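You operate a simulated robot arm through the tools that you are given. There is no shell and no other tool. Be economical: measure what you need, move in short steps, check, and stop when the job is done.

Carry out the task below with a simulated two-armed robot. There is one attempt and no reset: what you move stays moved.

JOB
Spin tube 65 against an equally full tube, then stand it in the purple rack.
Fine: small spinner; the partner comes from the teal rack into well 4, straight across, and stays there; START once; open only when the lamp is dark; shut the lid at the end. Set down upright: tube.

The check looks at the end state, three seconds after you hand in, the way a careful person would. Anything else that was tipped, shoved, dropped, spilled or broken makes it a failure. A push-on lid holds only when it is set on centred and level and pressed home; a screw cap is set on level and turned clockwise until tight.

ROBOT AND FRAMES
Two 7-joint arms with two-finger parallel grippers on one trunk, on a base that drives. Base frame: it is fixed to the floor where the robot stands at the start and does not move with it; the origin is under the middle of the robot, x ahead of it, y to its left, z up. Lengths are in m, angles in degrees, forces in N, time in s.
The left shoulder is at the start at [0.05, 0.165, 1.23], the right one opposite. With the tool pointing down near the work surface each hand reaches from about 0.18 to 0.68 m from the robot's upright axis, wherever it stands, measured 20 degrees to its own side. Places, roughly: place 1 of the purple rack [0.7, 0.7, 0.9]; small spinner lid [0.6, 0.6, 1.2]; well 4 of the small spinner [0.7, 0.5, 1]. Payload 3.91 kg a hand.
Tool frame (each hand has its own): the origin (TCP) lies between the finger pads and is the grasp point; the fingertips stand 0.03 m ahead of it; z points along the fingers, y is the line along which they close. Largest opening 0.11 m; finger width 0.02, thickness 0.01; the body of the gripper, 0.048 by 0.112 m, starts 0.055 m behind the TCP.
Orientation is that of the tool frame in the base frame, as a unit quaternion [w, x, y, z]. With the fingers straight down and closing along the base's y, the tool's x points along the base's -x, its y along +y and its z along -z.

CONTROLS
- The arms move only by the tool move_arm. It takes "left_series", "right_series" or both (then of equal length, played together; a hand with none holds still); each is a list of rows, each a list of 7 numbers: the shift along the tool's x, y, z in m, then the turn, a rotation vector about the tool's x, y, z in degrees, then the closure, from 0 (fully open) to 1 (shut). In form: [[tx, ty, tz, wx, wy, wz, jaw], ...]. A call has 1 to 8 rows; each row is the pose to reach, as a shift and turn from the pose commanded when the call began, along the tool's axes at that moment. Each row takes 0.2 s and may step no farther than 0.05 m and 8.6 degrees from the row before; otherwise, or with a gripper value out of range, the whole call is refused. Where a pose cannot be reached the arm comes as near as it can. A force on the tool above 90 N (or 10 N above the force at the start of the call, whichever is more), or a blocked arm, ends the call early, and 0.2 s more pass. Each finger travels about 0.045 m/s and halts on what it meets, pressing with about 23 N; the grip force reading is that of the motor and also rises with nothing between the fingers. The clock runs only during rows and for 0.2 s after the last one: add rows that repeat a pose to give the fingers time. It gives the time, the measured TCP pose, the force on the tool (base axes), the opening and the grip force at its end, in the units of the frame above (readings bear some noise), with the torque about the TCP (base axes, N m) and any sound that the robot's microphone picked up.
- Cameras (640 x 400 px; columns grow to the right, rows downward): "scene" is now at [0.1184, 0.0266, 1.449]; the picture's right is [0.32, -0.95, 0.00], its down [-0.06, -0.02, -1.00] and it looks along [0.95, 0.31, -0.06] (base axes); focal length 214 px, centre (320, 200). "left" rides on the left gripper at [0.072, -0.017, -0.103] in its tool frame; the picture's right is [0.23, 0.97, 0.00], its down [-0.76, 0.18, -0.62] and it looks along [-0.61, 0.14, 0.78] (tool axes); focal length 222 px, centre (320, 200). "right" rides on the right gripper at [0.072, 0.017, -0.103] in its tool frame; the picture's right is [-0.23, 0.97, 0.00], its down [-0.76, -0.18, -0.62] and it looks along [-0.61, -0.14, 0.78] (tool axes); focal length 222 px, centre (320, 200). There is no depth. A picture from a camera that has moved, and an enlarged one, comes with that camera's place and axes in the base frame and with its lens.
- capture(camera): a new picture of that camera. It takes no simulated time.
- lift_body(by): slides the trunk up (or, below 0, down) by that many m; the arms and the scene camera ride with it, the base frame stays. It gives what a move gives, with no picture.
- base_move(legs): drives the robot by 1 to 6 legs, each [ahead, left, turn to the left] in m, m and degrees, along the robot's own axes; the way and the turn of a leg run together, so that a leg with both is an arc; at most 1.5 m and 180 degrees a leg. The arms and the cameras ride along, it lands a little off, and it stops where it bumps. It gives what a move gives.
- pan_tilt(pan, tilt): turns the head with the scene camera to pan (to the left, within 80 degrees either way) and tilt (down, from -29 to 69), counted from straight ahead of the robot. It gives what a move gives.
- inspect(camera, box): a new picture of the part [left, top, right, bottom] of that camera's present view, enlarged. It takes no simulated time.
- close_job(): hands the job in; it is judged then, once.

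Work in short steps. Places have to be worked out from the pictures, the camera data and where the tool is seen: move nearer, look again, correct. Check each grasp and each placing, and mend what went wrong. You have 120 turns and 88 pictures in all, those below and enlarged ones among them. Open the grippers and draw the arms clear of the work before you hand the job in, unless the task says otherwise; then end with one line.

The tools are called as a command line: name --argument value ..., lists and objects as JSON in quotes. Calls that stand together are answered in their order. move_arm: Moves the arms, as the interface text tells. Its arguments: {"type":"object","properties":{"left_series":{"type":"array"},"right_series":{"type":"array"}},"required":[]} The other tools are called the same way: lift_body (by) slides the trunk up or down; base_move (legs) drives the base; pan_tilt (pan, tilt) turns the head that bears the scene camera; capture (camera) takes a picture; inspect (camera, box) takes an enlarged picture of a part of a camera's view; close_job () hands the job in.

At the start:

```text
time: 0.0
left_eef_pos: [0.3728, 0.4361, 1.0003]
left_tcp_rot: [0.0, 0.0, 1.0, 0.0]
left_wrist_force: [-1.4, 0.5, -0.1]
left_torque: [0.0, 0.0, -0.01]
left_gripper_width: 0.1099
left_gripper_force: 0.0
right_eef_pos: [0.2844, 0.0472, 1.4646]
right_tcp_rot: [0.0, 0.0, 1.0, 0.0]
right_wrist_force: [0.1, 0.3, 0.1]
right_torque: [0.02, 0.01, -0.02]
right_gripper_width: 0.11
right_gripper_force: 0.0
trunk travel left (down, up): [-0.45, 0.053]
robot x, y, heading: [0.0025, -0.0003, 0.2]
head pan, tilt: [18.4, 3.7]
```

scene: 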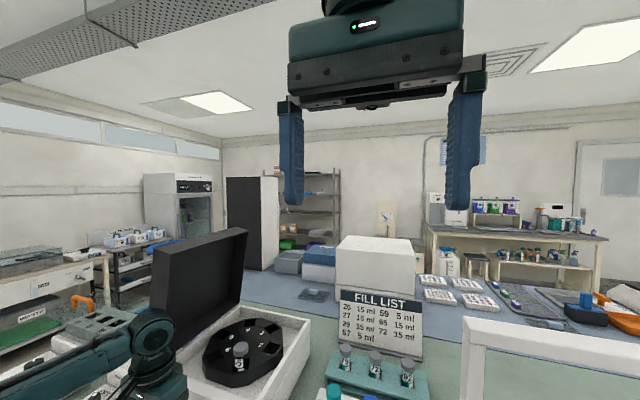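
right: 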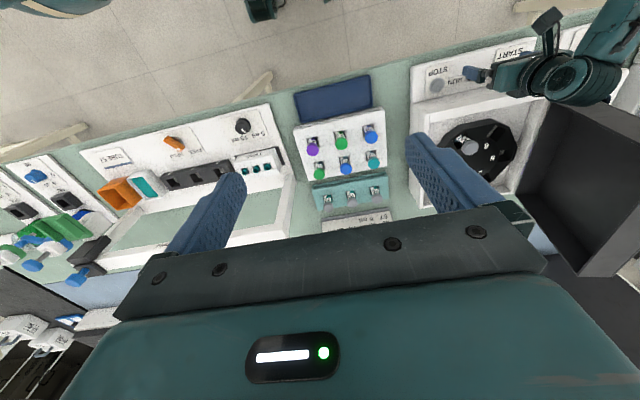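
left: 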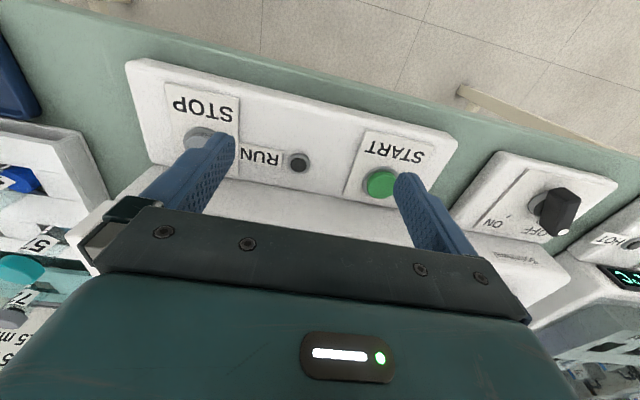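

I start by enlarging the fill list, the spinner and racks to read the labels.

inspect --camera "scene" --box '[320, 280, 440, 400]'

pan_tilt --pan 30 --tilt 45

capture --camera "scene"

```text
3.33 times, centred on (380, 340) of scene
camera zoom: at [0.1184, 0.0266, 1.449], right [0.32, -0.95, 0.0], down [-0.06, -0.02, -1.0], along [0.95, 0.31, -0.06], focal length 715 px, centre (120, -267)
```

zoom: 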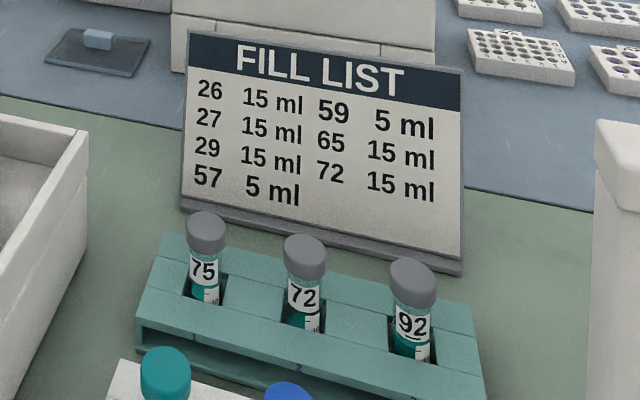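

```text
time: 1.1
left_eef_pos: [0.3728, 0.4351, 0.9995]
left_tcp_rot: [0.0, 0.0, 1.0, 0.0]
left_wrist_force: [-0.2, 0.2, -0.2]
left_torque: [0.0, -0.01, -0.03]
left_gripper_width: 0.1102
left_gripper_force: 0.0
right_eef_pos: [0.2832, 0.0476, 1.4638]
right_tcp_rot: [0.0, 0.0, 1.0, 0.0]
right_wrist_force: [-0.8, -0.2, 0.2]
right_torque: [-0.02, 0.03, -0.02]
right_gripper_width: 0.1099
right_gripper_force: 0.0
trunk travel left (down, up): [-0.45, 0.053]
robot x, y, heading: [-0.0018, -0.0037, -0.1]
head pan, tilt: [30.0, 45.0]
```

```text
83 pictures are left
camera scene: at [0.102, 0.0384, 1.3839], right [0.5, -0.87, 0.0], down [-0.61, -0.35, -0.71], along [0.61, 0.35, -0.71], focal length 214 px, centre (320, 200)
```

scene: 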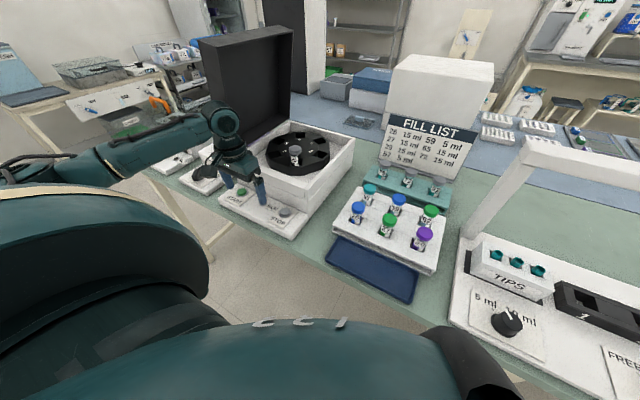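

Partner is 72 (15 ml like 65). Next, enlarge the rotor and the racks, to find 65.

inspect --camera "scene" --box '[220, 110, 360, 200]'

inspect --camera "scene" --box '[320, 110, 480, 290]'

pan_tilt --pan 60 --tilt 40

capture --camera "scene"

```text
4.44 times, centred on (290, 155) of scene
camera zoom: at [0.102, 0.0384, 1.3839], right [0.5, -0.87, 0.0], down [-0.61, -0.35, -0.71], along [0.61, 0.35, -0.71], focal length 953 px, centre (453, 400)
```

zoom: 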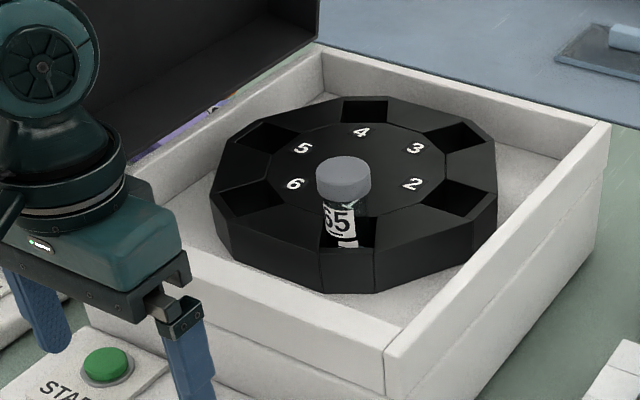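

```text
2.22 times, centred on (400, 200) of scene
camera zoom: at [0.102, 0.0384, 1.3839], right [0.5, -0.87, 0.0], down [-0.61, -0.35, -0.71], along [0.61, 0.35, -0.71], focal length 477 px, centre (142, 200)
```

zoom: 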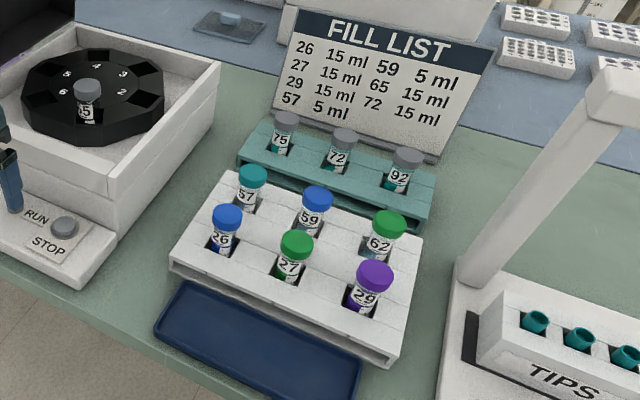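

```text
time: 2.0
left_eef_pos: [0.3726, 0.4354, 1.0004]
left_tcp_rot: [0.0, 0.0, 1.0, 0.0]
left_wrist_force: [0.1, 0.1, -0.9]
left_torque: [0.01, -0.01, 0.01]
left_gripper_width: 0.1098
left_gripper_force: 0.1
right_eef_pos: [0.2849, 0.0465, 1.463]
right_tcp_rot: [0.0, 0.0, 1.0, 0.0]
right_wrist_force: [0.6, -0.1, -0.7]
right_torque: [0.02, 0.02, 0.01]
right_gripper_width: 0.1098
right_gripper_force: 0.1
trunk travel left (down, up): [-0.45, 0.053]
robot x, y, heading: [0.0038, 0.0014, -0.1]
head pan, tilt: [60.0, 40.0]
```

```text
80 pictures are left
camera scene: at [0.0742, 0.0714, 1.3911], right [0.87, -0.5, 0.0], down [-0.32, -0.56, -0.77], along [0.38, 0.66, -0.64], focal length 214 px, centre (320, 200)
```

scene: 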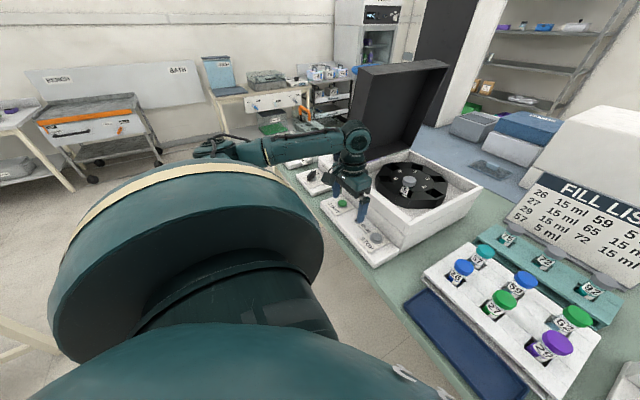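

Tube 65 sits in well 1; 72 is the teal rack's middle tube. I raise the left hand and move the right hand out of the way.

move_arm --left_series '[[0, 0, -0.04, 0, 0, 0, 0], [0, 0, -0.08, 0, 0, 0, 0], [0, 0, -0.12, 0, 0, 0, 0], [0, 0, -0.16, 0, 0, 0, 0], [0, 0, -0.2, 0, 0, 0, 0], [0, 0, -0.24, 0, 0, 0, 0], [0, 0, -0.28, 0, 0, 0, 0], [0, 0, -0.3, 0, 0, 0, 0]]' --right_series '[[0, -0.045, 0, 0, 0, 0, 0], [0, -0.09, 0, 0, 0, 0, 0], [0, -0.135, 0, 0, 0, 0, 0], [0, -0.18, 0, 0, 0, 0, 0], [0, -0.225, 0, 0, 0, 0, 0], [0, -0.27, 0, 0, 0, 0, 0], [0, -0.3, 0, 0, 0, 0, 0], [0, -0.3, 0, 0, 0, 0, 0]]'

capture --camera "left"

pan_tilt --pan 40 --tilt 30

capture --camera "scene"

```text
time: 3.8
left_eef_pos: [0.3677, 0.4323, 1.3024]
left_tcp_rot: [0.0, 0.001, 1.0, 0.001]
left_wrist_force: [-0.9, -0.9, 1.2]
left_torque: [0.05, -0.13, -0.01]
left_gripper_width: 0.11
left_gripper_force: 0.1
right_eef_pos: [0.3024, -0.2331, 1.4327]
right_tcp_rot: [0.002, 0.001, 1.0, 0.002]
right_wrist_force: [-1.0, 0.5, 0.8]
right_torque: [0.06, -0.07, 0.0]
right_gripper_width: 0.1097
right_gripper_force: 0.1
right hand out of reach, approached as far as the arm can: row 5, 6, 7, 8
trunk travel left (down, up): [-0.45, 0.053]
robot x, y, heading: [-0.0003, 0.0023, 0.1]
head pan, tilt: [60.0, 40.0]
```

```text
79 pictures are left
camera left: at [0.2956, 0.416, 1.407], right [-0.23, 0.97, 0.0], down [0.76, 0.18, 0.62], along [0.61, 0.14, -0.78], focal length 222 px, centre (320, 200)
```

left: 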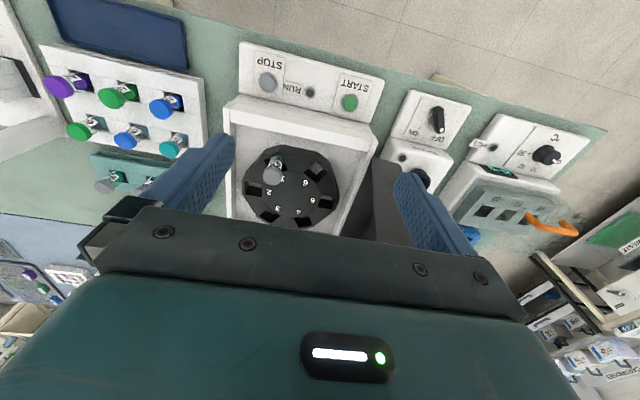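

```text
time: 4.7
left_eef_pos: [0.3719, 0.4356, 1.2983]
left_tcp_rot: [-0.004, -0.001, 1.0, 0.0]
left_wrist_force: [-0.9, -0.3, 0.6]
left_torque: [0.0, -0.01, 0.02]
left_gripper_width: 0.1104
left_gripper_force: 0.0
right_eef_pos: [0.306, -0.2295, 1.4331]
right_tcp_rot: [0.001, 0.0, 1.0, 0.001]
right_wrist_force: [-0.3, 0.6, 0.8]
right_torque: [0.0, 0.02, 0.01]
right_gripper_width: 0.11
right_gripper_force: 0.0
trunk travel left (down, up): [-0.45, 0.053]
robot x, y, heading: [-0.0049, 0.0001, 0.0]
head pan, tilt: [40.0, 30.0]
```

```text
78 pictures are left
camera scene: at [0.1008, 0.056, 1.4064], right [0.64, -0.77, 0.0], down [-0.38, -0.32, -0.87], along [0.66, 0.56, -0.5], focal length 214 px, centre (320, 200)
```

scene: 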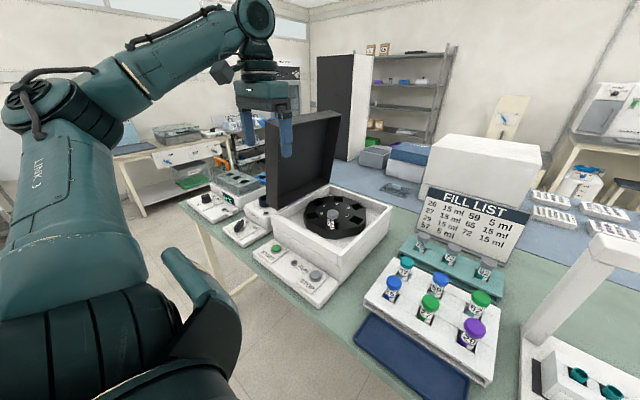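

START is at about (0.41, 0.505, 0.92), the rotor axis near (0.61, 0.42). I drive right so the left hand can reach tube 72 comfortably.

base_move --legs '[[0, -0.2, 0]]'

move_arm --left_series '[[-0.04, -0.04, 0, 0, 0, 0, 0], [-0.08, -0.08, 0, 0, 0, 0, 0], [-0.12, -0.12, 0.0, 0, 0, 0, 0], [-0.15, -0.15, 0.03, 0, 0, 0, 0.2], [-0.18, -0.17, 0.06, 0, 0, 0, 0.45], [-0.21, -0.18, 0.09, 0, 0, 0, 0.45], [-0.21, -0.18, 0.12, 0, 0, 0, 0.45], [-0.21, -0.18, 0.15, 0, 0, 0, 0.45]]'

capture --camera "left"

```text
time: 7.0
left_eef_pos: [0.373, 0.2362, 1.3013]
left_tcp_rot: [0.0, 0.0, 1.0, -0.001]
left_wrist_force: [0.0, -0.3, 0.0]
left_torque: [-0.02, -0.01, 0.0]
left_gripper_width: 0.11
left_gripper_force: 0.0
right_eef_pos: [0.305, -0.4291, 1.4321]
right_tcp_rot: [0.001, 0.001, 1.0, 0.0]
right_wrist_force: [0.2, 0.2, -0.4]
right_torque: [0.04, 0.03, 0.02]
right_gripper_width: 0.1101
right_gripper_force: 0.0
trunk travel left (down, up): [-0.45, 0.053]
robot x, y, heading: [-0.002, -0.1944, -0.1]
head pan, tilt: [40.0, 30.0]
```

```text
refused: row 1 steps farther than a row can; nothing moved
```

```text
77 pictures are left
camera left: at [0.2996, 0.2198, 1.4053], right [-0.23, 0.97, 0.0], down [0.76, 0.18, 0.62], along [0.61, 0.14, -0.78], focal length 222 px, centre (320, 200)
```

left: 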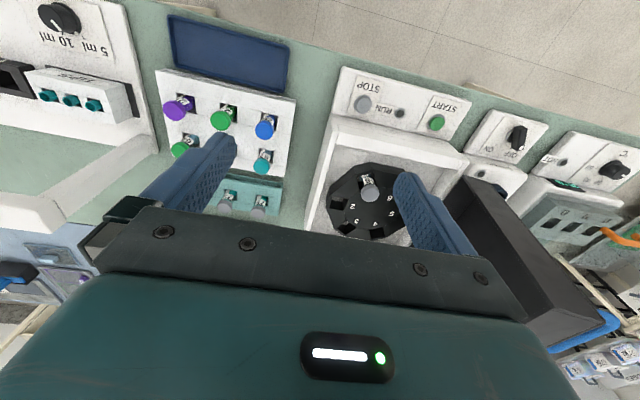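

72 is around (0.665, 0.07); it is a bit far, so I drive 0.1 ahead and bring the hand over it high up.

base_move --legs '[[0.1, 0, 0]]'

move_arm --left_series '[[-0.03, -0.03, 0, 0, 0, 0, 0], [-0.06, -0.06, 0, 0, 0, 0, 0], [-0.09, -0.09, 0.0, 0, 0, 0, 0.2], [-0.12, -0.12, 0.02, 0, 0, 0, 0.45], [-0.15, -0.14, 0.05, 0, 0, 0, 0.45], [-0.18, -0.16, 0.08, 0, 0, 0, 0.45], [-0.19, -0.165, 0.12, 0, 0, 0, 0.45], [-0.19, -0.165, 0.15, 0, 0, 0, 0.45]]'

capture --camera "left"

```text
time: 8.2
left_eef_pos: [0.4536, 0.2351, 1.3004]
left_tcp_rot: [0.0, 0.001, 1.0, 0.0]
left_wrist_force: [-0.5, 0.7, 0.5]
left_torque: [0.0, -0.02, -0.03]
left_gripper_width: 0.1102
left_gripper_force: 0.0
right_eef_pos: [0.3867, -0.4283, 1.4327]
right_tcp_rot: [0.0, 0.001, 1.0, 0.001]
right_wrist_force: [-0.9, -0.3, -0.3]
right_torque: [0.02, -0.02, 0.01]
right_gripper_width: 0.1101
right_gripper_force: 0.2
trunk travel left (down, up): [-0.45, 0.053]
robot x, y, heading: [0.0795, -0.1977, -0.3]
head pan, tilt: [40.0, 30.0]
```

```text
time: 10.0
left_eef_pos: [0.6444, 0.0693, 1.1502]
left_tcp_rot: [0.0, 0.001, 1.0, 0.0]
left_wrist_force: [0.5, 0.3, -0.3]
left_torque: [-0.01, 0.06, 0.04]
left_gripper_width: 0.0607
left_gripper_force: 0.0
right_eef_pos: [0.3856, -0.4291, 1.4324]
right_tcp_rot: [0.0, 0.003, 1.0, 0.001]
right_wrist_force: [0.4, -0.9, -0.2]
right_torque: [-0.06, 0.03, -0.02]
right_gripper_width: 0.1101
right_gripper_force: 0.0
trunk travel left (down, up): [-0.45, 0.053]
robot x, y, heading: [0.0793, -0.1997, -0.0]
head pan, tilt: [40.0, 30.0]
```

```text
76 pictures are left
camera left: at [0.5711, 0.0523, 1.2555], right [-0.23, 0.97, 0.0], down [0.76, 0.18, 0.62], along [0.61, 0.14, -0.78], focal length 222 px, centre (320, 200)
```

left: 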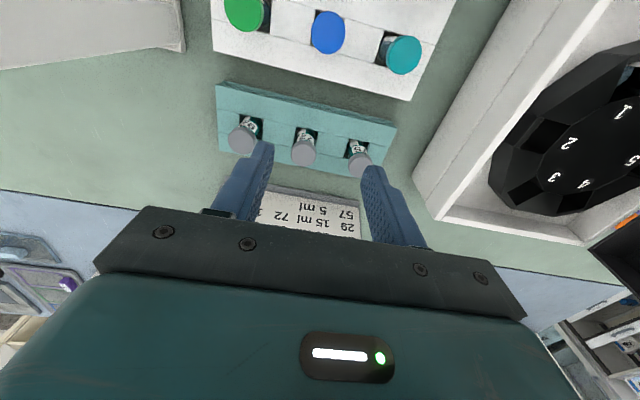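

The cap of 72 triangulates to about (0.71, 0.061, 0.98). I move over it and look again before going down.

move_arm --left_series '[[-0.03, -0.004, 0.02, 0, 0, 0, 0.45], [-0.06, -0.008, 0.05, 0, 0, 0, 0.45], [-0.06, -0.008, 0.08, 0, 0, 0, 0.45], [-0.06, -0.008, 0.08, 0, 0, 0, 0.45]]'

capture --camera "left"

```text
time: 11.0
left_eef_pos: [0.7027, 0.0637, 1.0702]
left_tcp_rot: [-0.001, 0.002, 1.0, 0.0]
left_wrist_force: [0.3, -0.7, -0.2]
left_torque: [0.0, 0.02, -0.02]
left_gripper_width: 0.0609
left_gripper_force: 0.0
right_eef_pos: [0.3873, -0.4293, 1.4331]
right_tcp_rot: [0.001, 0.002, 1.0, 0.001]
right_wrist_force: [0.4, -0.3, -0.6]
right_torque: [0.04, 0.01, -0.03]
right_gripper_width: 0.11
right_gripper_force: 0.0
trunk travel left (down, up): [-0.45, 0.053]
robot x, y, heading: [0.0821, -0.1928, -0.6]
head pan, tilt: [40.0, 30.0]
```

```text
75 pictures are left
camera left: at [0.6297, 0.0467, 1.1757], right [-0.22, 0.97, 0.0], down [0.76, 0.18, 0.62], along [0.61, 0.14, -0.78], focal length 222 px, centre (320, 200)
```

left: 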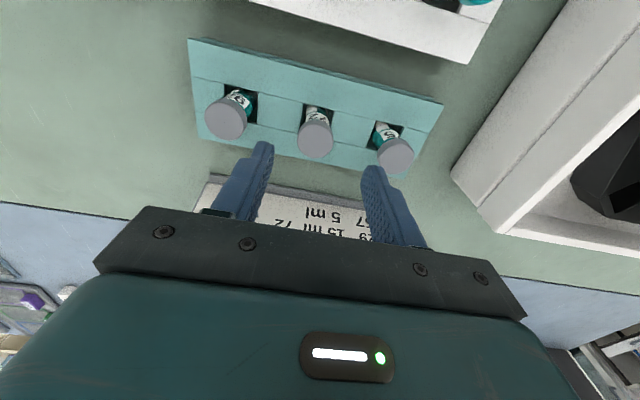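

Cap now estimated at (0.715, 0.061, ~0.97). I lower to z≈1.01 with a small forward shift and look.

move_arm --left_series '[[-0.01, -0.002, 0.03, 0, 0, 0, 0.45], [-0.012, -0.003, 0.06, 0, 0, 0, 0.45], [-0.012, -0.003, 0.06, 0, 0, 0, 0.45]]'

capture --camera "left"

```text
time: 11.8
left_eef_pos: [0.7139, 0.059, 1.0095]
left_tcp_rot: [-0.001, 0.001, 1.0, 0.001]
left_wrist_force: [-0.1, -0.7, 0.6]
left_torque: [-0.02, 0.0, 0.03]
left_gripper_width: 0.0606
left_gripper_force: 0.1
right_eef_pos: [0.3872, -0.4283, 1.4325]
right_tcp_rot: [0.001, 0.002, 1.0, 0.001]
right_wrist_force: [0.7, 0.7, 0.0]
right_torque: [0.03, 0.0, 0.0]
right_gripper_width: 0.11
right_gripper_force: 0.1
trunk travel left (down, up): [-0.45, 0.053]
robot x, y, heading: [0.0814, -0.1983, -0.3]
head pan, tilt: [40.0, 30.0]
```

```text
74 pictures are left
camera left: at [0.6418, 0.0435, 1.1143], right [-0.23, 0.97, 0.0], down [0.76, 0.18, 0.62], along [0.61, 0.14, -0.78], focal length 222 px, centre (320, 200)
```

left: 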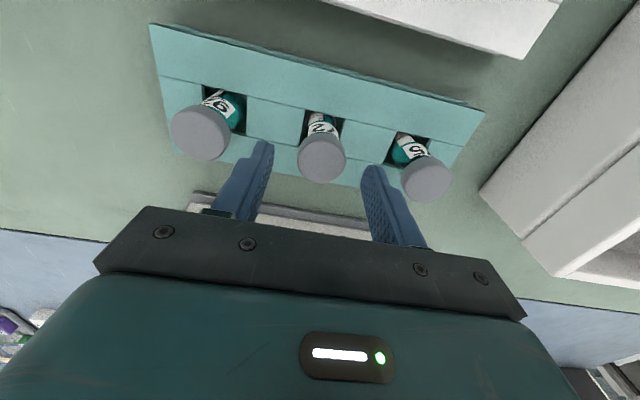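

Cap top estimated (0.722, 0.063, 0.96). I descend so the pads sit around the cap and close slowly.

move_arm --left_series '[[-0.008, 0.003, 0.025, 0, 0, 0, 0.45], [-0.009, 0.003, 0.05, 0, 0, 0, 0.45], [-0.009, 0.003, 0.05, 0, 0, 0, 0.45]]'

capture --camera "left"

```text
time: 12.6
left_eef_pos: [0.7241, 0.0623, 0.9605]
left_tcp_rot: [0.0, 0.002, 1.0, 0.0]
left_wrist_force: [-0.4, -0.7, 0.7]
left_torque: [0.02, 0.03, 0.0]
left_gripper_width: 0.0605
left_gripper_force: 0.0
right_eef_pos: [0.3849, -0.4291, 1.4329]
right_tcp_rot: [0.0, 0.002, 1.0, 0.001]
right_wrist_force: [-0.2, 0.7, -0.1]
right_torque: [0.0, -0.01, 0.01]
right_gripper_width: 0.1098
right_gripper_force: 0.1
trunk travel left (down, up): [-0.45, 0.053]
robot x, y, heading: [0.0801, -0.1977, -0.4]
head pan, tilt: [40.0, 30.0]
```

```text
73 pictures are left
camera left: at [0.652, 0.0453, 1.065], right [-0.22, 0.97, 0.0], down [0.76, 0.18, 0.62], along [0.61, 0.14, -0.78], focal length 222 px, centre (320, 200)
```

left: 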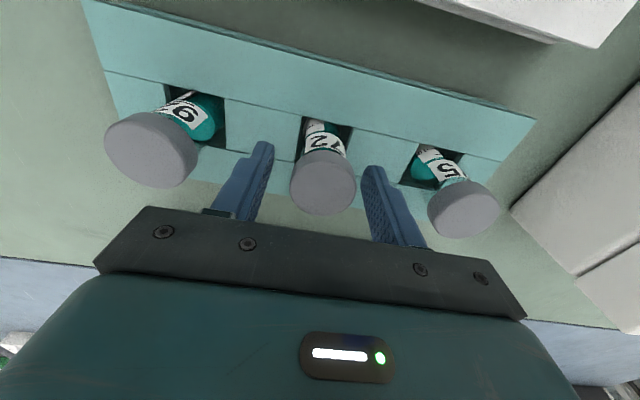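

The cap top is at TCP height and centred between the fingers. I lower 12 mm and close.

move_arm --left_series '[[0, 0, 0.012, 0, 0, 0, 0.45], [0, 0, 0.012, 0, 0, 0, 0.7], [0, 0, 0.012, 0, 0, 0, 1], [0, 0, 0.012, 0, 0, 0, 1], [0, 0, 0.012, 0, 0, 0, 1]]'

capture --camera "left"

```text
time: 13.8
left_eef_pos: [0.7246, 0.0629, 0.9485]
left_tcp_rot: [-0.001, 0.001, 1.0, 0.0]
left_wrist_force: [-0.5, -0.8, 0.3]
left_torque: [0.04, -0.03, -0.01]
left_gripper_width: 0.0345
left_gripper_force: 22.8
right_eef_pos: [0.3871, -0.4287, 1.4321]
right_tcp_rot: [0.0, 0.001, 1.0, 0.001]
right_wrist_force: [-0.1, 0.7, 0.8]
right_torque: [0.03, 0.0, 0.01]
right_gripper_width: 0.1098
right_gripper_force: 0.1
trunk travel left (down, up): [-0.45, 0.053]
robot x, y, heading: [0.0821, -0.1972, -0.3]
head pan, tilt: [40.0, 30.0]
```

```text
72 pictures are left
camera left: at [0.652, 0.045, 1.0534], right [-0.22, 0.97, 0.0], down [0.76, 0.18, 0.62], along [0.61, 0.14, -0.78], focal length 222 px, centre (320, 200)
```

left: 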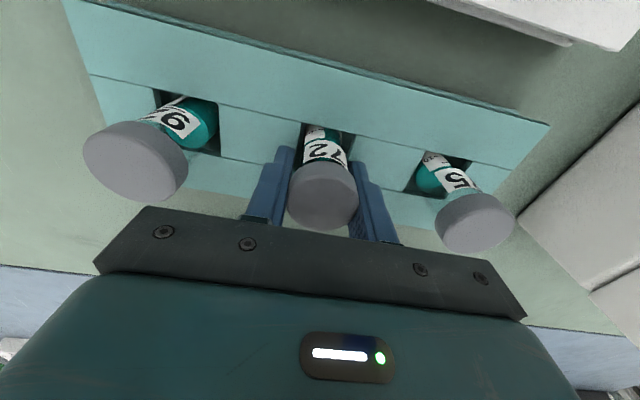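

Gripped on the cap (34.5 mm wide). I lift straight up.

move_arm --left_series '[[0, 0, -0.03, 0, 0, 0, 1], [0, 0, -0.06, 0, 0, 0, 1], [0, 0, -0.1, 0, 0, 0, 1], [0, 0, -0.14, 0, 0, 0, 1], [0, 0, -0.18, 0, 0, 0, 1], [0, 0, -0.22, 0, 0, 0, 1], [0, 0, -0.25, 0, 0, 0, 1], [0, 0, -0.25, 0, 0, 0, 1]]'

capture --camera "left"

pan_tilt --pan 30 --tilt 25

capture --camera "scene"

```text
time: 15.6
left_eef_pos: [0.7229, 0.0616, 1.1955]
left_tcp_rot: [0.0, 0.002, 1.0, 0.0]
left_wrist_force: [0.5, 0.5, -0.4]
left_torque: [0.01, 0.01, -0.01]
left_gripper_width: 0.0344
left_gripper_force: 23.4
left hand out of reach, approached as far as the arm can: row 7, 8
right_eef_pos: [0.3872, -0.4269, 1.432]
right_tcp_rot: [0.0, 0.001, 1.0, 0.0]
right_wrist_force: [1.1, -0.9, -0.4]
right_torque: [-0.02, 0.01, 0.01]
right_gripper_width: 0.1099
right_gripper_force: 0.0
trunk travel left (down, up): [-0.45, 0.053]
robot x, y, heading: [0.0782, -0.1965, -0.0]
head pan, tilt: [40.0, 30.0]
```

```text
71 pictures are left
camera left: at [0.6498, 0.0465, 1.2998], right [-0.22, 0.97, 0.0], down [0.76, 0.18, 0.62], along [0.61, 0.14, -0.78], focal length 222 px, centre (320, 200)
```

left: 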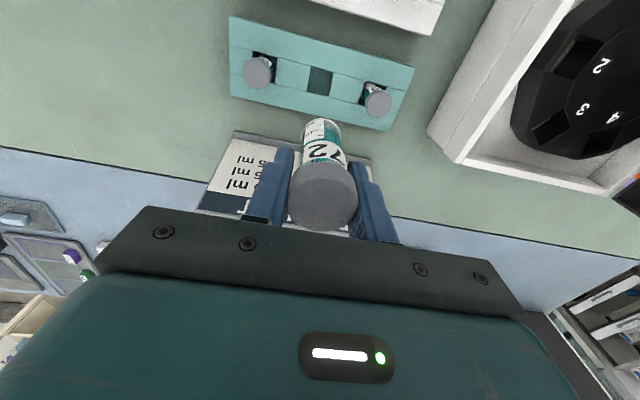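

```text
time: 16.3
left_eef_pos: [0.7227, 0.0636, 1.1951]
left_tcp_rot: [0.0, 0.001, 1.0, 0.0]
left_wrist_force: [0.0, 0.4, 0.4]
left_torque: [0.01, 0.02, 0.01]
left_gripper_width: 0.0344
left_gripper_force: 22.7
right_eef_pos: [0.3865, -0.4285, 1.4328]
right_tcp_rot: [0.0, 0.002, 1.0, 0.0]
right_wrist_force: [-0.3, 0.6, 0.6]
right_torque: [0.02, 0.03, -0.01]
right_gripper_width: 0.1102
right_gripper_force: 0.1
trunk travel left (down, up): [-0.45, 0.053]
robot x, y, heading: [0.0808, -0.1995, -0.6]
head pan, tilt: [30.0, 25.0]
```

```text
70 pictures are left
camera scene: at [0.1928, -0.1538, 1.4144], right [0.5, -0.87, 0.0], down [-0.37, -0.21, -0.91], along [0.79, 0.45, -0.42], focal length 214 px, centre (320, 200)
```

scene: 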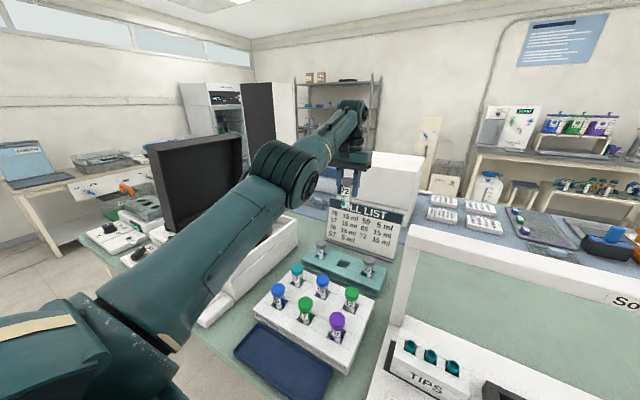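

Tube 72 is held cleanly. I drive left 0.32 to bring it over the spinner's right part, then look.

base_move --legs '[[0, 0.32, 0]]'

capture --camera "left"

pan_tilt --pan 20 --tilt 40

capture --camera "scene"

```text
time: 19.7
left_eef_pos: [0.7231, 0.3872, 1.195]
left_tcp_rot: [0.0, 0.002, 1.0, 0.0]
left_wrist_force: [1.0, 0.7, -0.4]
left_torque: [0.01, 0.01, 0.02]
left_gripper_width: 0.0344
left_gripper_force: 23.3
right_eef_pos: [0.3877, -0.1037, 1.4324]
right_tcp_rot: [0.0, 0.002, 1.0, 0.002]
right_wrist_force: [0.4, 0.3, -0.6]
right_torque: [0.02, 0.02, -0.01]
right_gripper_width: 0.11
right_gripper_force: 0.1
trunk travel left (down, up): [-0.45, 0.053]
robot x, y, heading: [0.0805, 0.1264, -0.3]
head pan, tilt: [30.0, 25.0]
```

```text
69 pictures are left
camera left: at [0.6505, 0.3706, 1.3], right [-0.22, 0.97, 0.0], down [0.76, 0.18, 0.62], along [0.61, 0.14, -0.78], focal length 222 px, centre (320, 200)
```

left: 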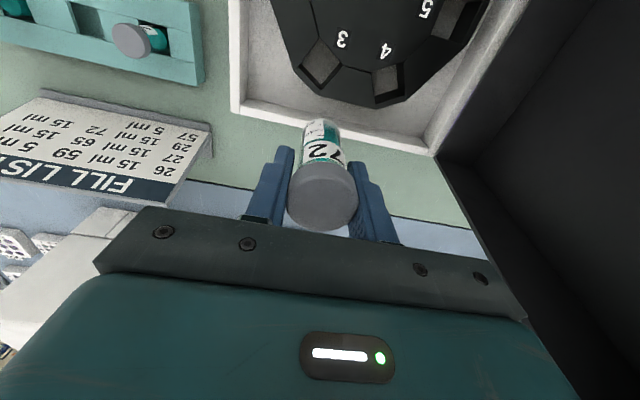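

```text
time: 20.5
left_eef_pos: [0.7233, 0.387, 1.1954]
left_tcp_rot: [-0.001, 0.001, 1.0, 0.0]
left_wrist_force: [0.4, -0.4, -1.3]
left_torque: [0.0, -0.02, 0.0]
left_gripper_width: 0.0345
left_gripper_force: 22.7
right_eef_pos: [0.3873, -0.1045, 1.4319]
right_tcp_rot: [0.0, 0.002, 1.0, 0.001]
right_wrist_force: [0.6, 0.0, 0.3]
right_torque: [0.0, 0.0, -0.01]
right_gripper_width: 0.1099
right_gripper_force: 0.1
trunk travel left (down, up): [-0.45, 0.053]
robot x, y, heading: [0.083, 0.1264, -0.1]
head pan, tilt: [20.0, 40.0]
```

```text
68 pictures are left
camera scene: at [0.194, 0.1535, 1.3912], right [0.34, -0.94, 0.0], down [-0.6, -0.22, -0.77], along [0.72, 0.26, -0.64], focal length 214 px, centre (320, 200)
```

scene: 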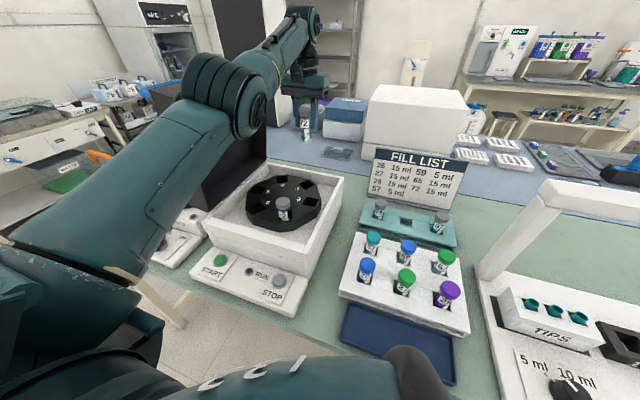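

Well 4 works out at about (0.69, 0.466), rotor top z≈0.97. I drive left 0.08, shift the hand over the well and lower to z≈1.12 to look.

base_move --legs '[[0, 0.08, 0]]'

move_arm --left_series '[[0.02, 0, 0.02, 0, 0, 0, 1], [0.032, 0, 0.05, 0, 0, 0, 1], [0.032, 0, 0.075, 0, 0, 0, 1], [0.032, 0, 0.075, 0, 0, 0, 1]]'

capture --camera "left"

```text
time: 21.9
left_eef_pos: [0.7231, 0.4666, 1.195]
left_tcp_rot: [0.0, 0.002, 1.0, -0.001]
left_wrist_force: [0.3, 0.1, -0.8]
left_torque: [-0.02, 0.0, 0.02]
left_gripper_width: 0.0344
left_gripper_force: 23.1
right_eef_pos: [0.3881, -0.0234, 1.4325]
right_tcp_rot: [0.0, 0.001, 1.0, 0.001]
right_wrist_force: [0.4, 1.0, 1.1]
right_torque: [0.01, -0.03, -0.03]
right_gripper_width: 0.1102
right_gripper_force: 0.0
trunk travel left (down, up): [-0.45, 0.053]
robot x, y, heading: [0.0805, 0.2099, -0.2]
head pan, tilt: [20.0, 40.0]
```

```text
time: 22.9
left_eef_pos: [0.7371, 0.4695, 1.131]
left_tcp_rot: [0.0, 0.002, 1.0, 0.0]
left_wrist_force: [-0.5, 0.0, -1.0]
left_torque: [-0.01, 0.03, 0.01]
left_gripper_width: 0.0346
left_gripper_force: 22.8
left hand out of reach, approached as far as the arm can: row 1, 2, 3, 4
right_eef_pos: [0.3881, -0.0238, 1.4326]
right_tcp_rot: [0.0, 0.001, 1.0, 0.001]
right_wrist_force: [0.5, -0.4, 0.2]
right_torque: [0.01, 0.0, -0.01]
right_gripper_width: 0.1099
right_gripper_force: 0.1
trunk travel left (down, up): [-0.45, 0.053]
robot x, y, heading: [0.0842, 0.2063, -0.2]
head pan, tilt: [20.0, 40.0]
```

```text
67 pictures are left
camera left: at [0.6632, 0.4528, 1.2363], right [-0.22, 0.97, 0.0], down [0.76, 0.18, 0.62], along [0.61, 0.14, -0.78], focal length 222 px, centre (320, 200)
```

left: 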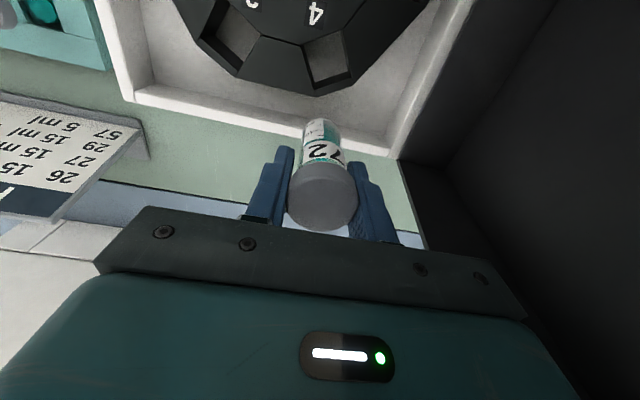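

Hand came out at x 0.737 (reach-clipped); I correct back toward the robot by 45 mm and check.

move_arm --left_series '[[0.02, 0, 0, 0, 0, 0, 1], [0.045, 0, 0, 0, 0, 0, 1], [0.045, 0, 0, 0, 0, 0, 1]]'

capture --camera "left"

```text
time: 23.7
left_eef_pos: [0.7353, 0.4708, 1.1364]
left_tcp_rot: [-0.001, 0.002, 1.0, 0.0]
left_wrist_force: [-1.0, -0.2, -0.9]
left_torque: [0.01, 0.01, 0.0]
left_gripper_width: 0.0344
left_gripper_force: 22.6
left hand out of reach, approached as far as the arm can: row 1, 2, 3
right_eef_pos: [0.388, -0.0253, 1.4332]
right_tcp_rot: [0.0, 0.002, 1.0, 0.001]
right_wrist_force: [0.4, 0.1, 0.2]
right_torque: [0.0, 0.01, 0.0]
right_gripper_width: 0.1099
right_gripper_force: 0.1
trunk travel left (down, up): [-0.45, 0.053]
robot x, y, heading: [0.0829, 0.204, -0.2]
head pan, tilt: [20.0, 40.0]
```

```text
66 pictures are left
camera left: at [0.6625, 0.4539, 1.2408], right [-0.22, 0.97, 0.0], down [0.76, 0.18, 0.62], along [0.61, 0.14, -0.78], focal length 222 px, centre (320, 200)
```

left: 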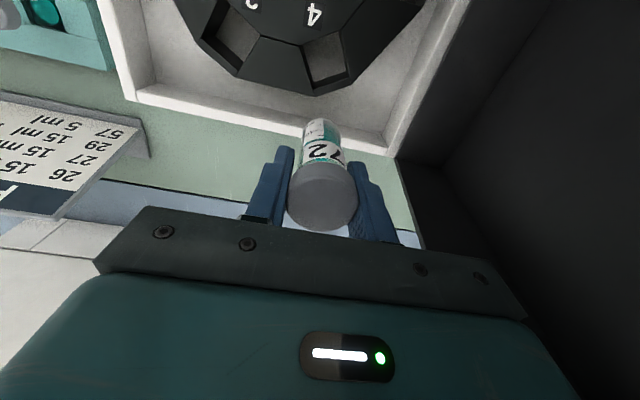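

The arm would not come back; I look at the scene to see whether the elbow is near the lid or just stretched out.

pan_tilt --pan 45 --tilt 20

capture --camera "scene"

capture --camera "right"

```text
time: 24.6
left_eef_pos: [0.735, 0.4699, 1.1361]
left_tcp_rot: [0.0, 0.002, 1.0, 0.0]
left_wrist_force: [-0.2, 0.1, -0.5]
left_torque: [-0.02, -0.01, 0.01]
left_gripper_width: 0.0345
left_gripper_force: 23.1
right_eef_pos: [0.3872, -0.025, 1.4319]
right_tcp_rot: [0.0, 0.002, 1.0, 0.0]
right_wrist_force: [0.0, 0.1, -0.5]
right_torque: [0.0, -0.03, 0.03]
right_gripper_width: 0.11
right_gripper_force: 0.1
trunk travel left (down, up): [-0.45, 0.053]
robot x, y, heading: [0.0864, 0.2064, -0.3]
head pan, tilt: [45.0, 20.0]
```

```text
65 pictures are left
camera scene: at [0.1805, 0.2701, 1.4224], right [0.7, -0.71, 0.0], down [-0.24, -0.24, -0.94], along [0.67, 0.66, -0.34], focal length 214 px, centre (320, 200)
```

scene: 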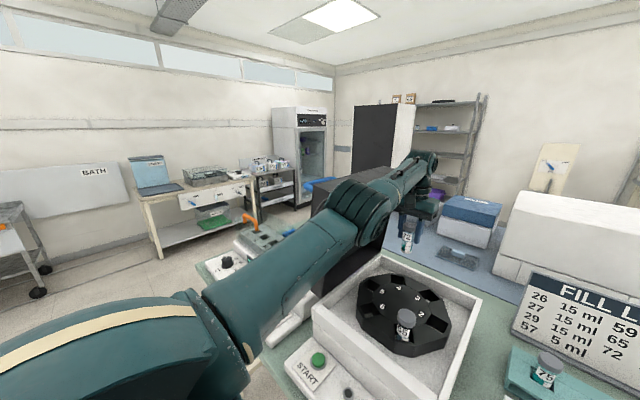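

```text
64 pictures are left
camera right: at [0.3142, -0.0066, 1.5348], right [0.23, 0.97, 0.0], down [0.76, -0.18, 0.62], along [0.61, -0.14, -0.78], focal length 222 px, centre (320, 200)
```

right: 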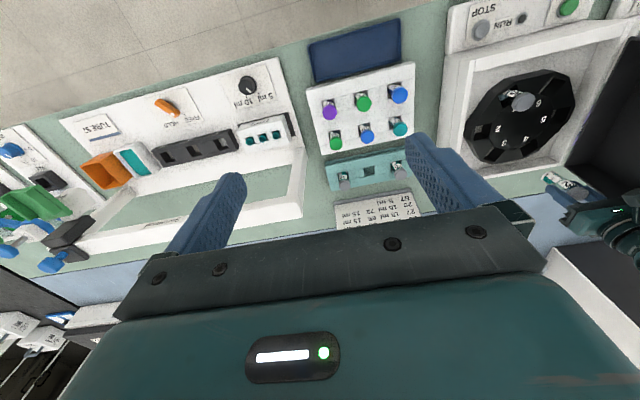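

The forearm passes in front of the lid; rather than force the arm, I use the base to bring the tube back 43 mm over the well (target 0.692, 0.472).

base_move --legs '[[-0.043, 0, 0]]'

move_arm --left_series '[[0, 0, 0.01, 0, 0, 0, 1], [0, 0, 0.01, 0, 0, 0, 1]]'

capture --camera "left"

```text
time: 25.4
left_eef_pos: [0.692, 0.4712, 1.1371]
left_tcp_rot: [0.0, 0.001, 1.0, 0.0]
left_wrist_force: [-0.9, 0.6, 0.6]
left_torque: [0.02, -0.03, 0.01]
left_gripper_width: 0.0345
left_gripper_force: 22.4
right_eef_pos: [0.344, -0.0228, 1.4325]
right_tcp_rot: [0.002, 0.002, 1.0, 0.001]
right_wrist_force: [-0.7, 0.0, 0.7]
right_torque: [-0.06, -0.04, 0.03]
right_gripper_width: 0.1104
right_gripper_force: 0.0
trunk travel left (down, up): [-0.45, 0.053]
robot x, y, heading: [0.0394, 0.2078, -0.0]
head pan, tilt: [45.0, 20.0]
```

```text
time: 26.0
left_eef_pos: [0.6929, 0.4701, 1.1269]
left_tcp_rot: [-0.001, 0.001, 1.0, 0.0]
left_wrist_force: [0.6, 0.8, -0.6]
left_torque: [-0.01, 0.01, 0.01]
left_gripper_width: 0.0345
left_gripper_force: 22.9
right_eef_pos: [0.3446, -0.0238, 1.4327]
right_tcp_rot: [0.001, 0.002, 1.0, 0.0]
right_wrist_force: [0.3, -1.4, 0.0]
right_torque: [-0.02, -0.01, 0.01]
right_gripper_width: 0.11
right_gripper_force: 0.1
trunk travel left (down, up): [-0.45, 0.053]
robot x, y, heading: [0.0387, 0.2096, -0.4]
head pan, tilt: [45.0, 20.0]
```

```text
63 pictures are left
camera left: at [0.6206, 0.4542, 1.2316], right [-0.23, 0.97, 0.0], down [0.76, 0.18, 0.62], along [0.6, 0.14, -0.78], focal length 222 px, centre (320, 200)
```

left: 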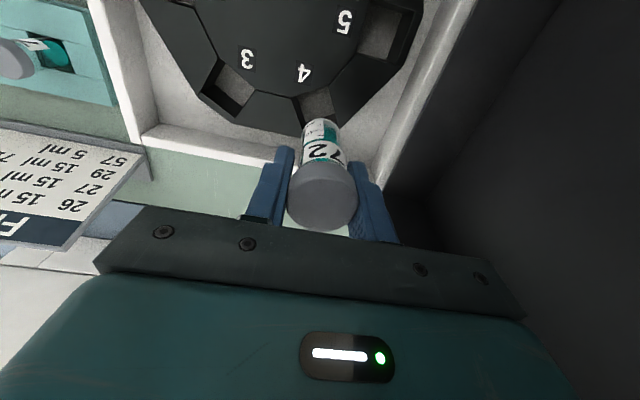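

The hand is over well 4 (~0.692, 0.469). I lower 45 mm and check tube tip against the opening.

move_arm --left_series '[[0, -0.001, 0.025, 0, 0, 0, 1], [0, -0.001, 0.045, 0, 0, 0, 1], [0, -0.001, 0.045, 0, 0, 0, 1]]'

inspect --camera "left" --box '[200, 0, 440, 240]'

pan_tilt --pan 30 --tilt 35

inspect --camera "scene" --box '[220, 60, 460, 280]'

```text
time: 26.8
left_eef_pos: [0.6974, 0.4692, 1.0819]
left_tcp_rot: [-0.001, 0.0, 1.0, -0.001]
left_wrist_force: [-0.6, -0.2, -0.5]
left_torque: [-0.02, 0.03, 0.02]
left_gripper_width: 0.0348
left_gripper_force: 23.6
left hand out of reach, approached as far as the arm can: row 1, 2, 3
right_eef_pos: [0.3452, -0.0239, 1.4329]
right_tcp_rot: [0.001, 0.002, 1.0, 0.001]
right_wrist_force: [0.6, 0.2, 0.9]
right_torque: [0.03, 0.02, -0.01]
right_gripper_width: 0.1099
right_gripper_force: 0.0
trunk travel left (down, up): [-0.45, 0.053]
robot x, y, heading: [0.0379, 0.2067, -0.3]
head pan, tilt: [45.0, 20.0]
```

```text
1.67 times, centred on (320, 120) of left
camera zoom: at [0.6256, 0.4534, 1.1862], right [-0.22, 0.97, 0.0], down [0.76, 0.18, 0.62], along [0.6, 0.14, -0.78], focal length 370 px, centre (320, 333)
```

zoom: 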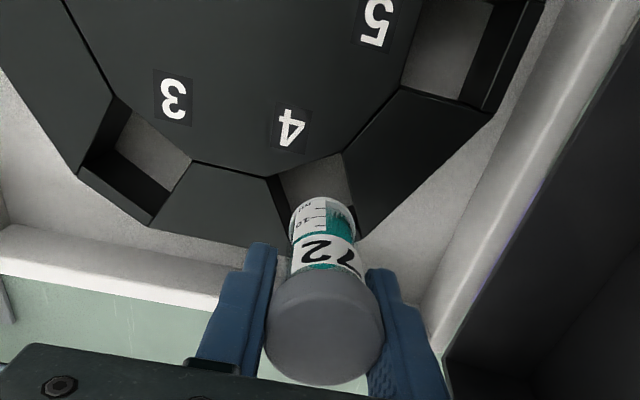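

```text
time: 27.6
left_eef_pos: [0.6981, 0.4704, 1.0807]
left_tcp_rot: [-0.002, 0.001, 1.0, 0.0]
left_wrist_force: [-0.1, 0.7, 0.6]
left_torque: [0.03, 0.0, -0.01]
left_gripper_width: 0.0343
left_gripper_force: 22.6
right_eef_pos: [0.3459, -0.0238, 1.4317]
right_tcp_rot: [0.001, 0.001, 1.0, 0.001]
right_wrist_force: [0.4, 0.1, 0.1]
right_torque: [-0.02, -0.01, 0.0]
right_gripper_width: 0.1102
right_gripper_force: 0.1
trunk travel left (down, up): [-0.45, 0.053]
robot x, y, heading: [0.0377, 0.2087, 0.2]
head pan, tilt: [30.0, 35.0]
```

```text
1.82 times, centred on (340, 170) of scene
camera zoom: at [0.148, 0.2486, 1.3987], right [0.5, -0.87, 0.0], down [-0.5, -0.29, -0.82], along [0.71, 0.41, -0.57], focal length 390 px, centre (284, 254)
```

zoom: 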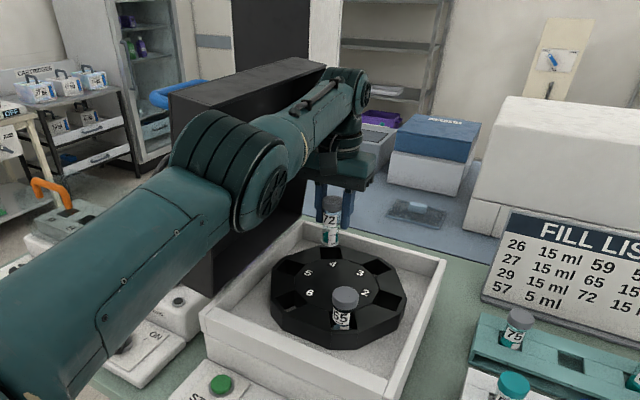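

The arm is at the edge of its reach here. I raise the tube, then reposition the base (ahead 0.042, left 0.045) so the arm can bend.

move_arm --left_series '[[0, 0, -0.025, 0, 0, 0, 1], [0, 0, -0.05, 0, 0, 0, 1], [0, 0, -0.05, 0, 0, 0, 1]]'

base_move --legs '[[0.042, 0.045, 0]]'

move_arm --left_series '[[0.01, -0.01, 0, 0, 0, 0, 1], [0.02, -0.02, 0, 0, 0, 0, 1], [0.035, -0.035, 0, 0, 0, 0, 1], [0.045, -0.045, 0, 0, 0, 0, 1], [0.045, -0.045, 0, 0, 0, 0, 1]]'

capture --camera "left"

```text
time: 28.4
left_eef_pos: [0.6942, 0.4715, 1.1296]
left_tcp_rot: [-0.001, 0.001, 1.0, 0.0]
left_wrist_force: [0.5, -0.6, 0.4]
left_torque: [-0.04, -0.03, 0.04]
left_gripper_width: 0.0344
left_gripper_force: 22.9
left hand out of reach, approached as far as the arm can: row 2, 3
right_eef_pos: [0.3454, -0.0235, 1.4321]
right_tcp_rot: [0.001, 0.001, 1.0, 0.001]
right_wrist_force: [0.4, -0.3, 0.3]
right_torque: [0.0, 0.01, -0.02]
right_gripper_width: 0.1102
right_gripper_force: 0.0
trunk travel left (down, up): [-0.45, 0.053]
robot x, y, heading: [0.0388, 0.2077, -0.2]
head pan, tilt: [30.0, 35.0]
```

```text
time: 29.5
left_eef_pos: [0.7373, 0.5148, 1.1297]
left_tcp_rot: [-0.001, 0.0, 1.0, 0.001]
left_wrist_force: [-0.1, 0.9, -0.5]
left_torque: [-0.01, 0.01, 0.03]
left_gripper_width: 0.0344
left_gripper_force: 23.3
right_eef_pos: [0.3884, 0.0204, 1.433]
right_tcp_rot: [0.0, 0.002, 1.0, 0.001]
right_wrist_force: [-0.7, 0.1, -0.4]
right_torque: [-0.05, 0.04, 0.0]
right_gripper_width: 0.11
right_gripper_force: 0.0
trunk travel left (down, up): [-0.45, 0.053]
robot x, y, heading: [0.0797, 0.249, -0.0]
head pan, tilt: [30.0, 35.0]
```

```text
time: 30.7
left_eef_pos: [0.7353, 0.4724, 1.136]
left_tcp_rot: [-0.002, 0.001, 1.0, -0.001]
left_wrist_force: [-0.4, 0.3, 0.1]
left_torque: [0.03, 0.0, -0.01]
left_gripper_width: 0.0345
left_gripper_force: 22.9
left hand out of reach, approached as far as the arm can: row 1, 2, 3, 4, 5
right_eef_pos: [0.3881, 0.0203, 1.4327]
right_tcp_rot: [0.001, 0.001, 1.0, 0.002]
right_wrist_force: [0.2, 0.3, 0.4]
right_torque: [-0.02, -0.03, 0.01]
right_gripper_width: 0.11
right_gripper_force: 0.0
trunk travel left (down, up): [-0.45, 0.053]
robot x, y, heading: [0.0802, 0.2519, 0.2]
head pan, tilt: [30.0, 35.0]
```

```text
60 pictures are left
camera left: at [0.6624, 0.4559, 1.2416], right [-0.23, 0.97, 0.0], down [0.76, 0.18, 0.62], along [0.61, 0.14, -0.78], focal length 222 px, centre (320, 200)
```

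left: 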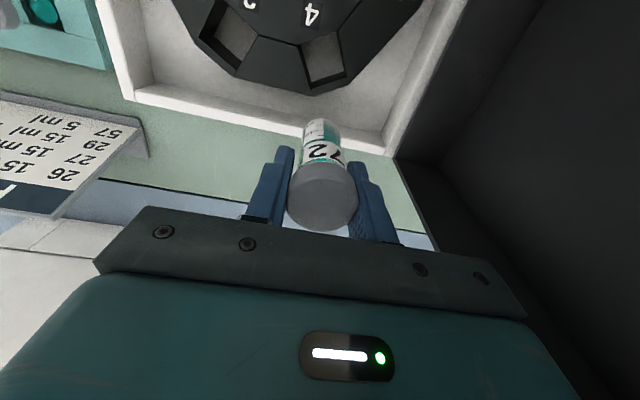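

The elbow appears stuck straight. I command a combined sideways-and-inward move away from the lid, to break the stretched pose.

move_arm --left_series '[[0.03, -0.025, -0.005, 0, 0, 0, 1], [0.06, -0.05, -0.01, 0, 0, 0, 1], [0.09, -0.075, -0.015, 0, 0, 0, 1], [0.12, -0.1, -0.02, 0, 0, 0, 1], [0.15, -0.125, -0.02, 0, 0, 0, 1], [0.16, -0.15, -0.02, 0, 0, 0, 1], [0.16, -0.17, -0.02, 0, 0, 0, 1], [0.16, -0.17, -0.02, 0, 0, 0, 1]]'

```text
time: 32.5
left_eef_pos: [0.6854, 0.2622, 1.1807]
left_tcp_rot: [-0.001, 0.001, 1.0, 0.0]
left_wrist_force: [0.3, 0.6, -0.3]
left_torque: [-0.04, 0.02, 0.0]
left_gripper_width: 0.0344
left_gripper_force: 22.3
left hand out of reach, approached as far as the arm can: row 1, 2, 3, 4, 5, 6, 7, 8
right_eef_pos: [0.3875, 0.0205, 1.4326]
right_tcp_rot: [0.001, 0.002, 1.0, 0.001]
right_wrist_force: [0.0, 0.1, 0.5]
right_torque: [-0.02, 0.03, 0.0]
right_gripper_width: 0.1099
right_gripper_force: 0.0
trunk travel left (down, up): [-0.45, 0.053]
robot x, y, heading: [0.0825, 0.2507, 0.1]
head pan, tilt: [30.0, 35.0]
```

Still stretched. I look at the arm's posture to understand which joint is limiting.

pan_tilt --pan 15 --tilt 15

capture --camera "scene"

```text
time: 33.3
left_eef_pos: [0.6852, 0.262, 1.1817]
left_tcp_rot: [-0.001, 0.001, 1.0, 0.0]
left_wrist_force: [0.3, -0.2, -1.0]
left_torque: [0.0, 0.04, -0.02]
left_gripper_width: 0.0347
left_gripper_force: 23.1
right_eef_pos: [0.3882, 0.0204, 1.432]
right_tcp_rot: [0.001, 0.002, 1.0, 0.0]
right_wrist_force: [-0.1, 0.8, -0.5]
right_torque: [-0.02, -0.01, 0.0]
right_gripper_width: 0.1099
right_gripper_force: 0.1
trunk travel left (down, up): [-0.45, 0.053]
robot x, y, heading: [0.082, 0.2466, 0.1]
head pan, tilt: [15.0, 15.0]
```

```text
59 pictures are left
camera scene: at [0.204, 0.2723, 1.4306], right [0.26, -0.97, 0.0], down [-0.25, -0.07, -0.97], along [0.93, 0.25, -0.26], focal length 214 px, centre (320, 200)
```

scene: 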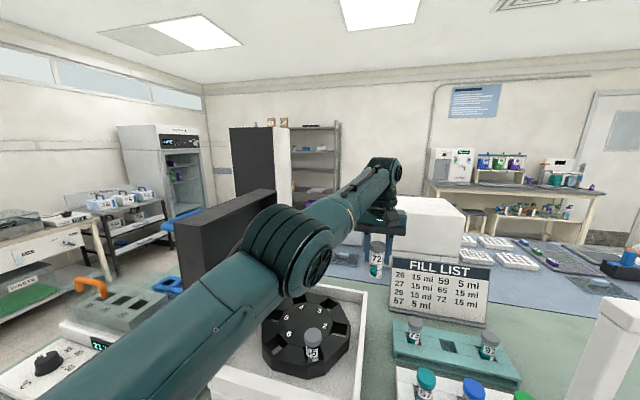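

The arm behaves as if its elbow is locked straight. The elbow hinges in a vertical plane, so I try a clear upward move followed by inward pull.

move_arm --left_series '[[0.02, 0, -0.04, 0, 0, 0, 1], [0.05, 0, -0.08, 0, 0, 0, 1], [0.08, 0, -0.12, 0, 0, 0, 1], [0.11, 0, -0.16, 0, 0, 0, 1], [0.14, 0, -0.19, 0, 0, 0, 1], [0.17, 0, -0.19, 0, 0, 0, 1], [0.2, 0, -0.19, 0, 0, 0, 1], [0.2, 0, -0.19, 0, 0, 0, 1]]'

```text
time: 35.1
left_eef_pos: [0.4947, 0.2591, 1.371]
left_tcp_rot: [-0.002, 0.001, 1.0, 0.001]
left_wrist_force: [0.2, -1.1, -0.8]
left_torque: [0.03, 0.03, 0.02]
left_gripper_width: 0.0348
left_gripper_force: 22.4
left hand out of reach, approached as far as the arm can: row 1, 2, 3, 4
right_eef_pos: [0.3882, 0.0175, 1.4323]
right_tcp_rot: [0.0, 0.002, 1.0, 0.002]
right_wrist_force: [0.9, 0.2, -0.2]
right_torque: [0.04, 0.04, 0.0]
right_gripper_width: 0.1096
right_gripper_force: 0.2
trunk travel left (down, up): [-0.45, 0.053]
robot x, y, heading: [0.08, 0.2525, 0.1]
head pan, tilt: [15.0, 15.0]
```

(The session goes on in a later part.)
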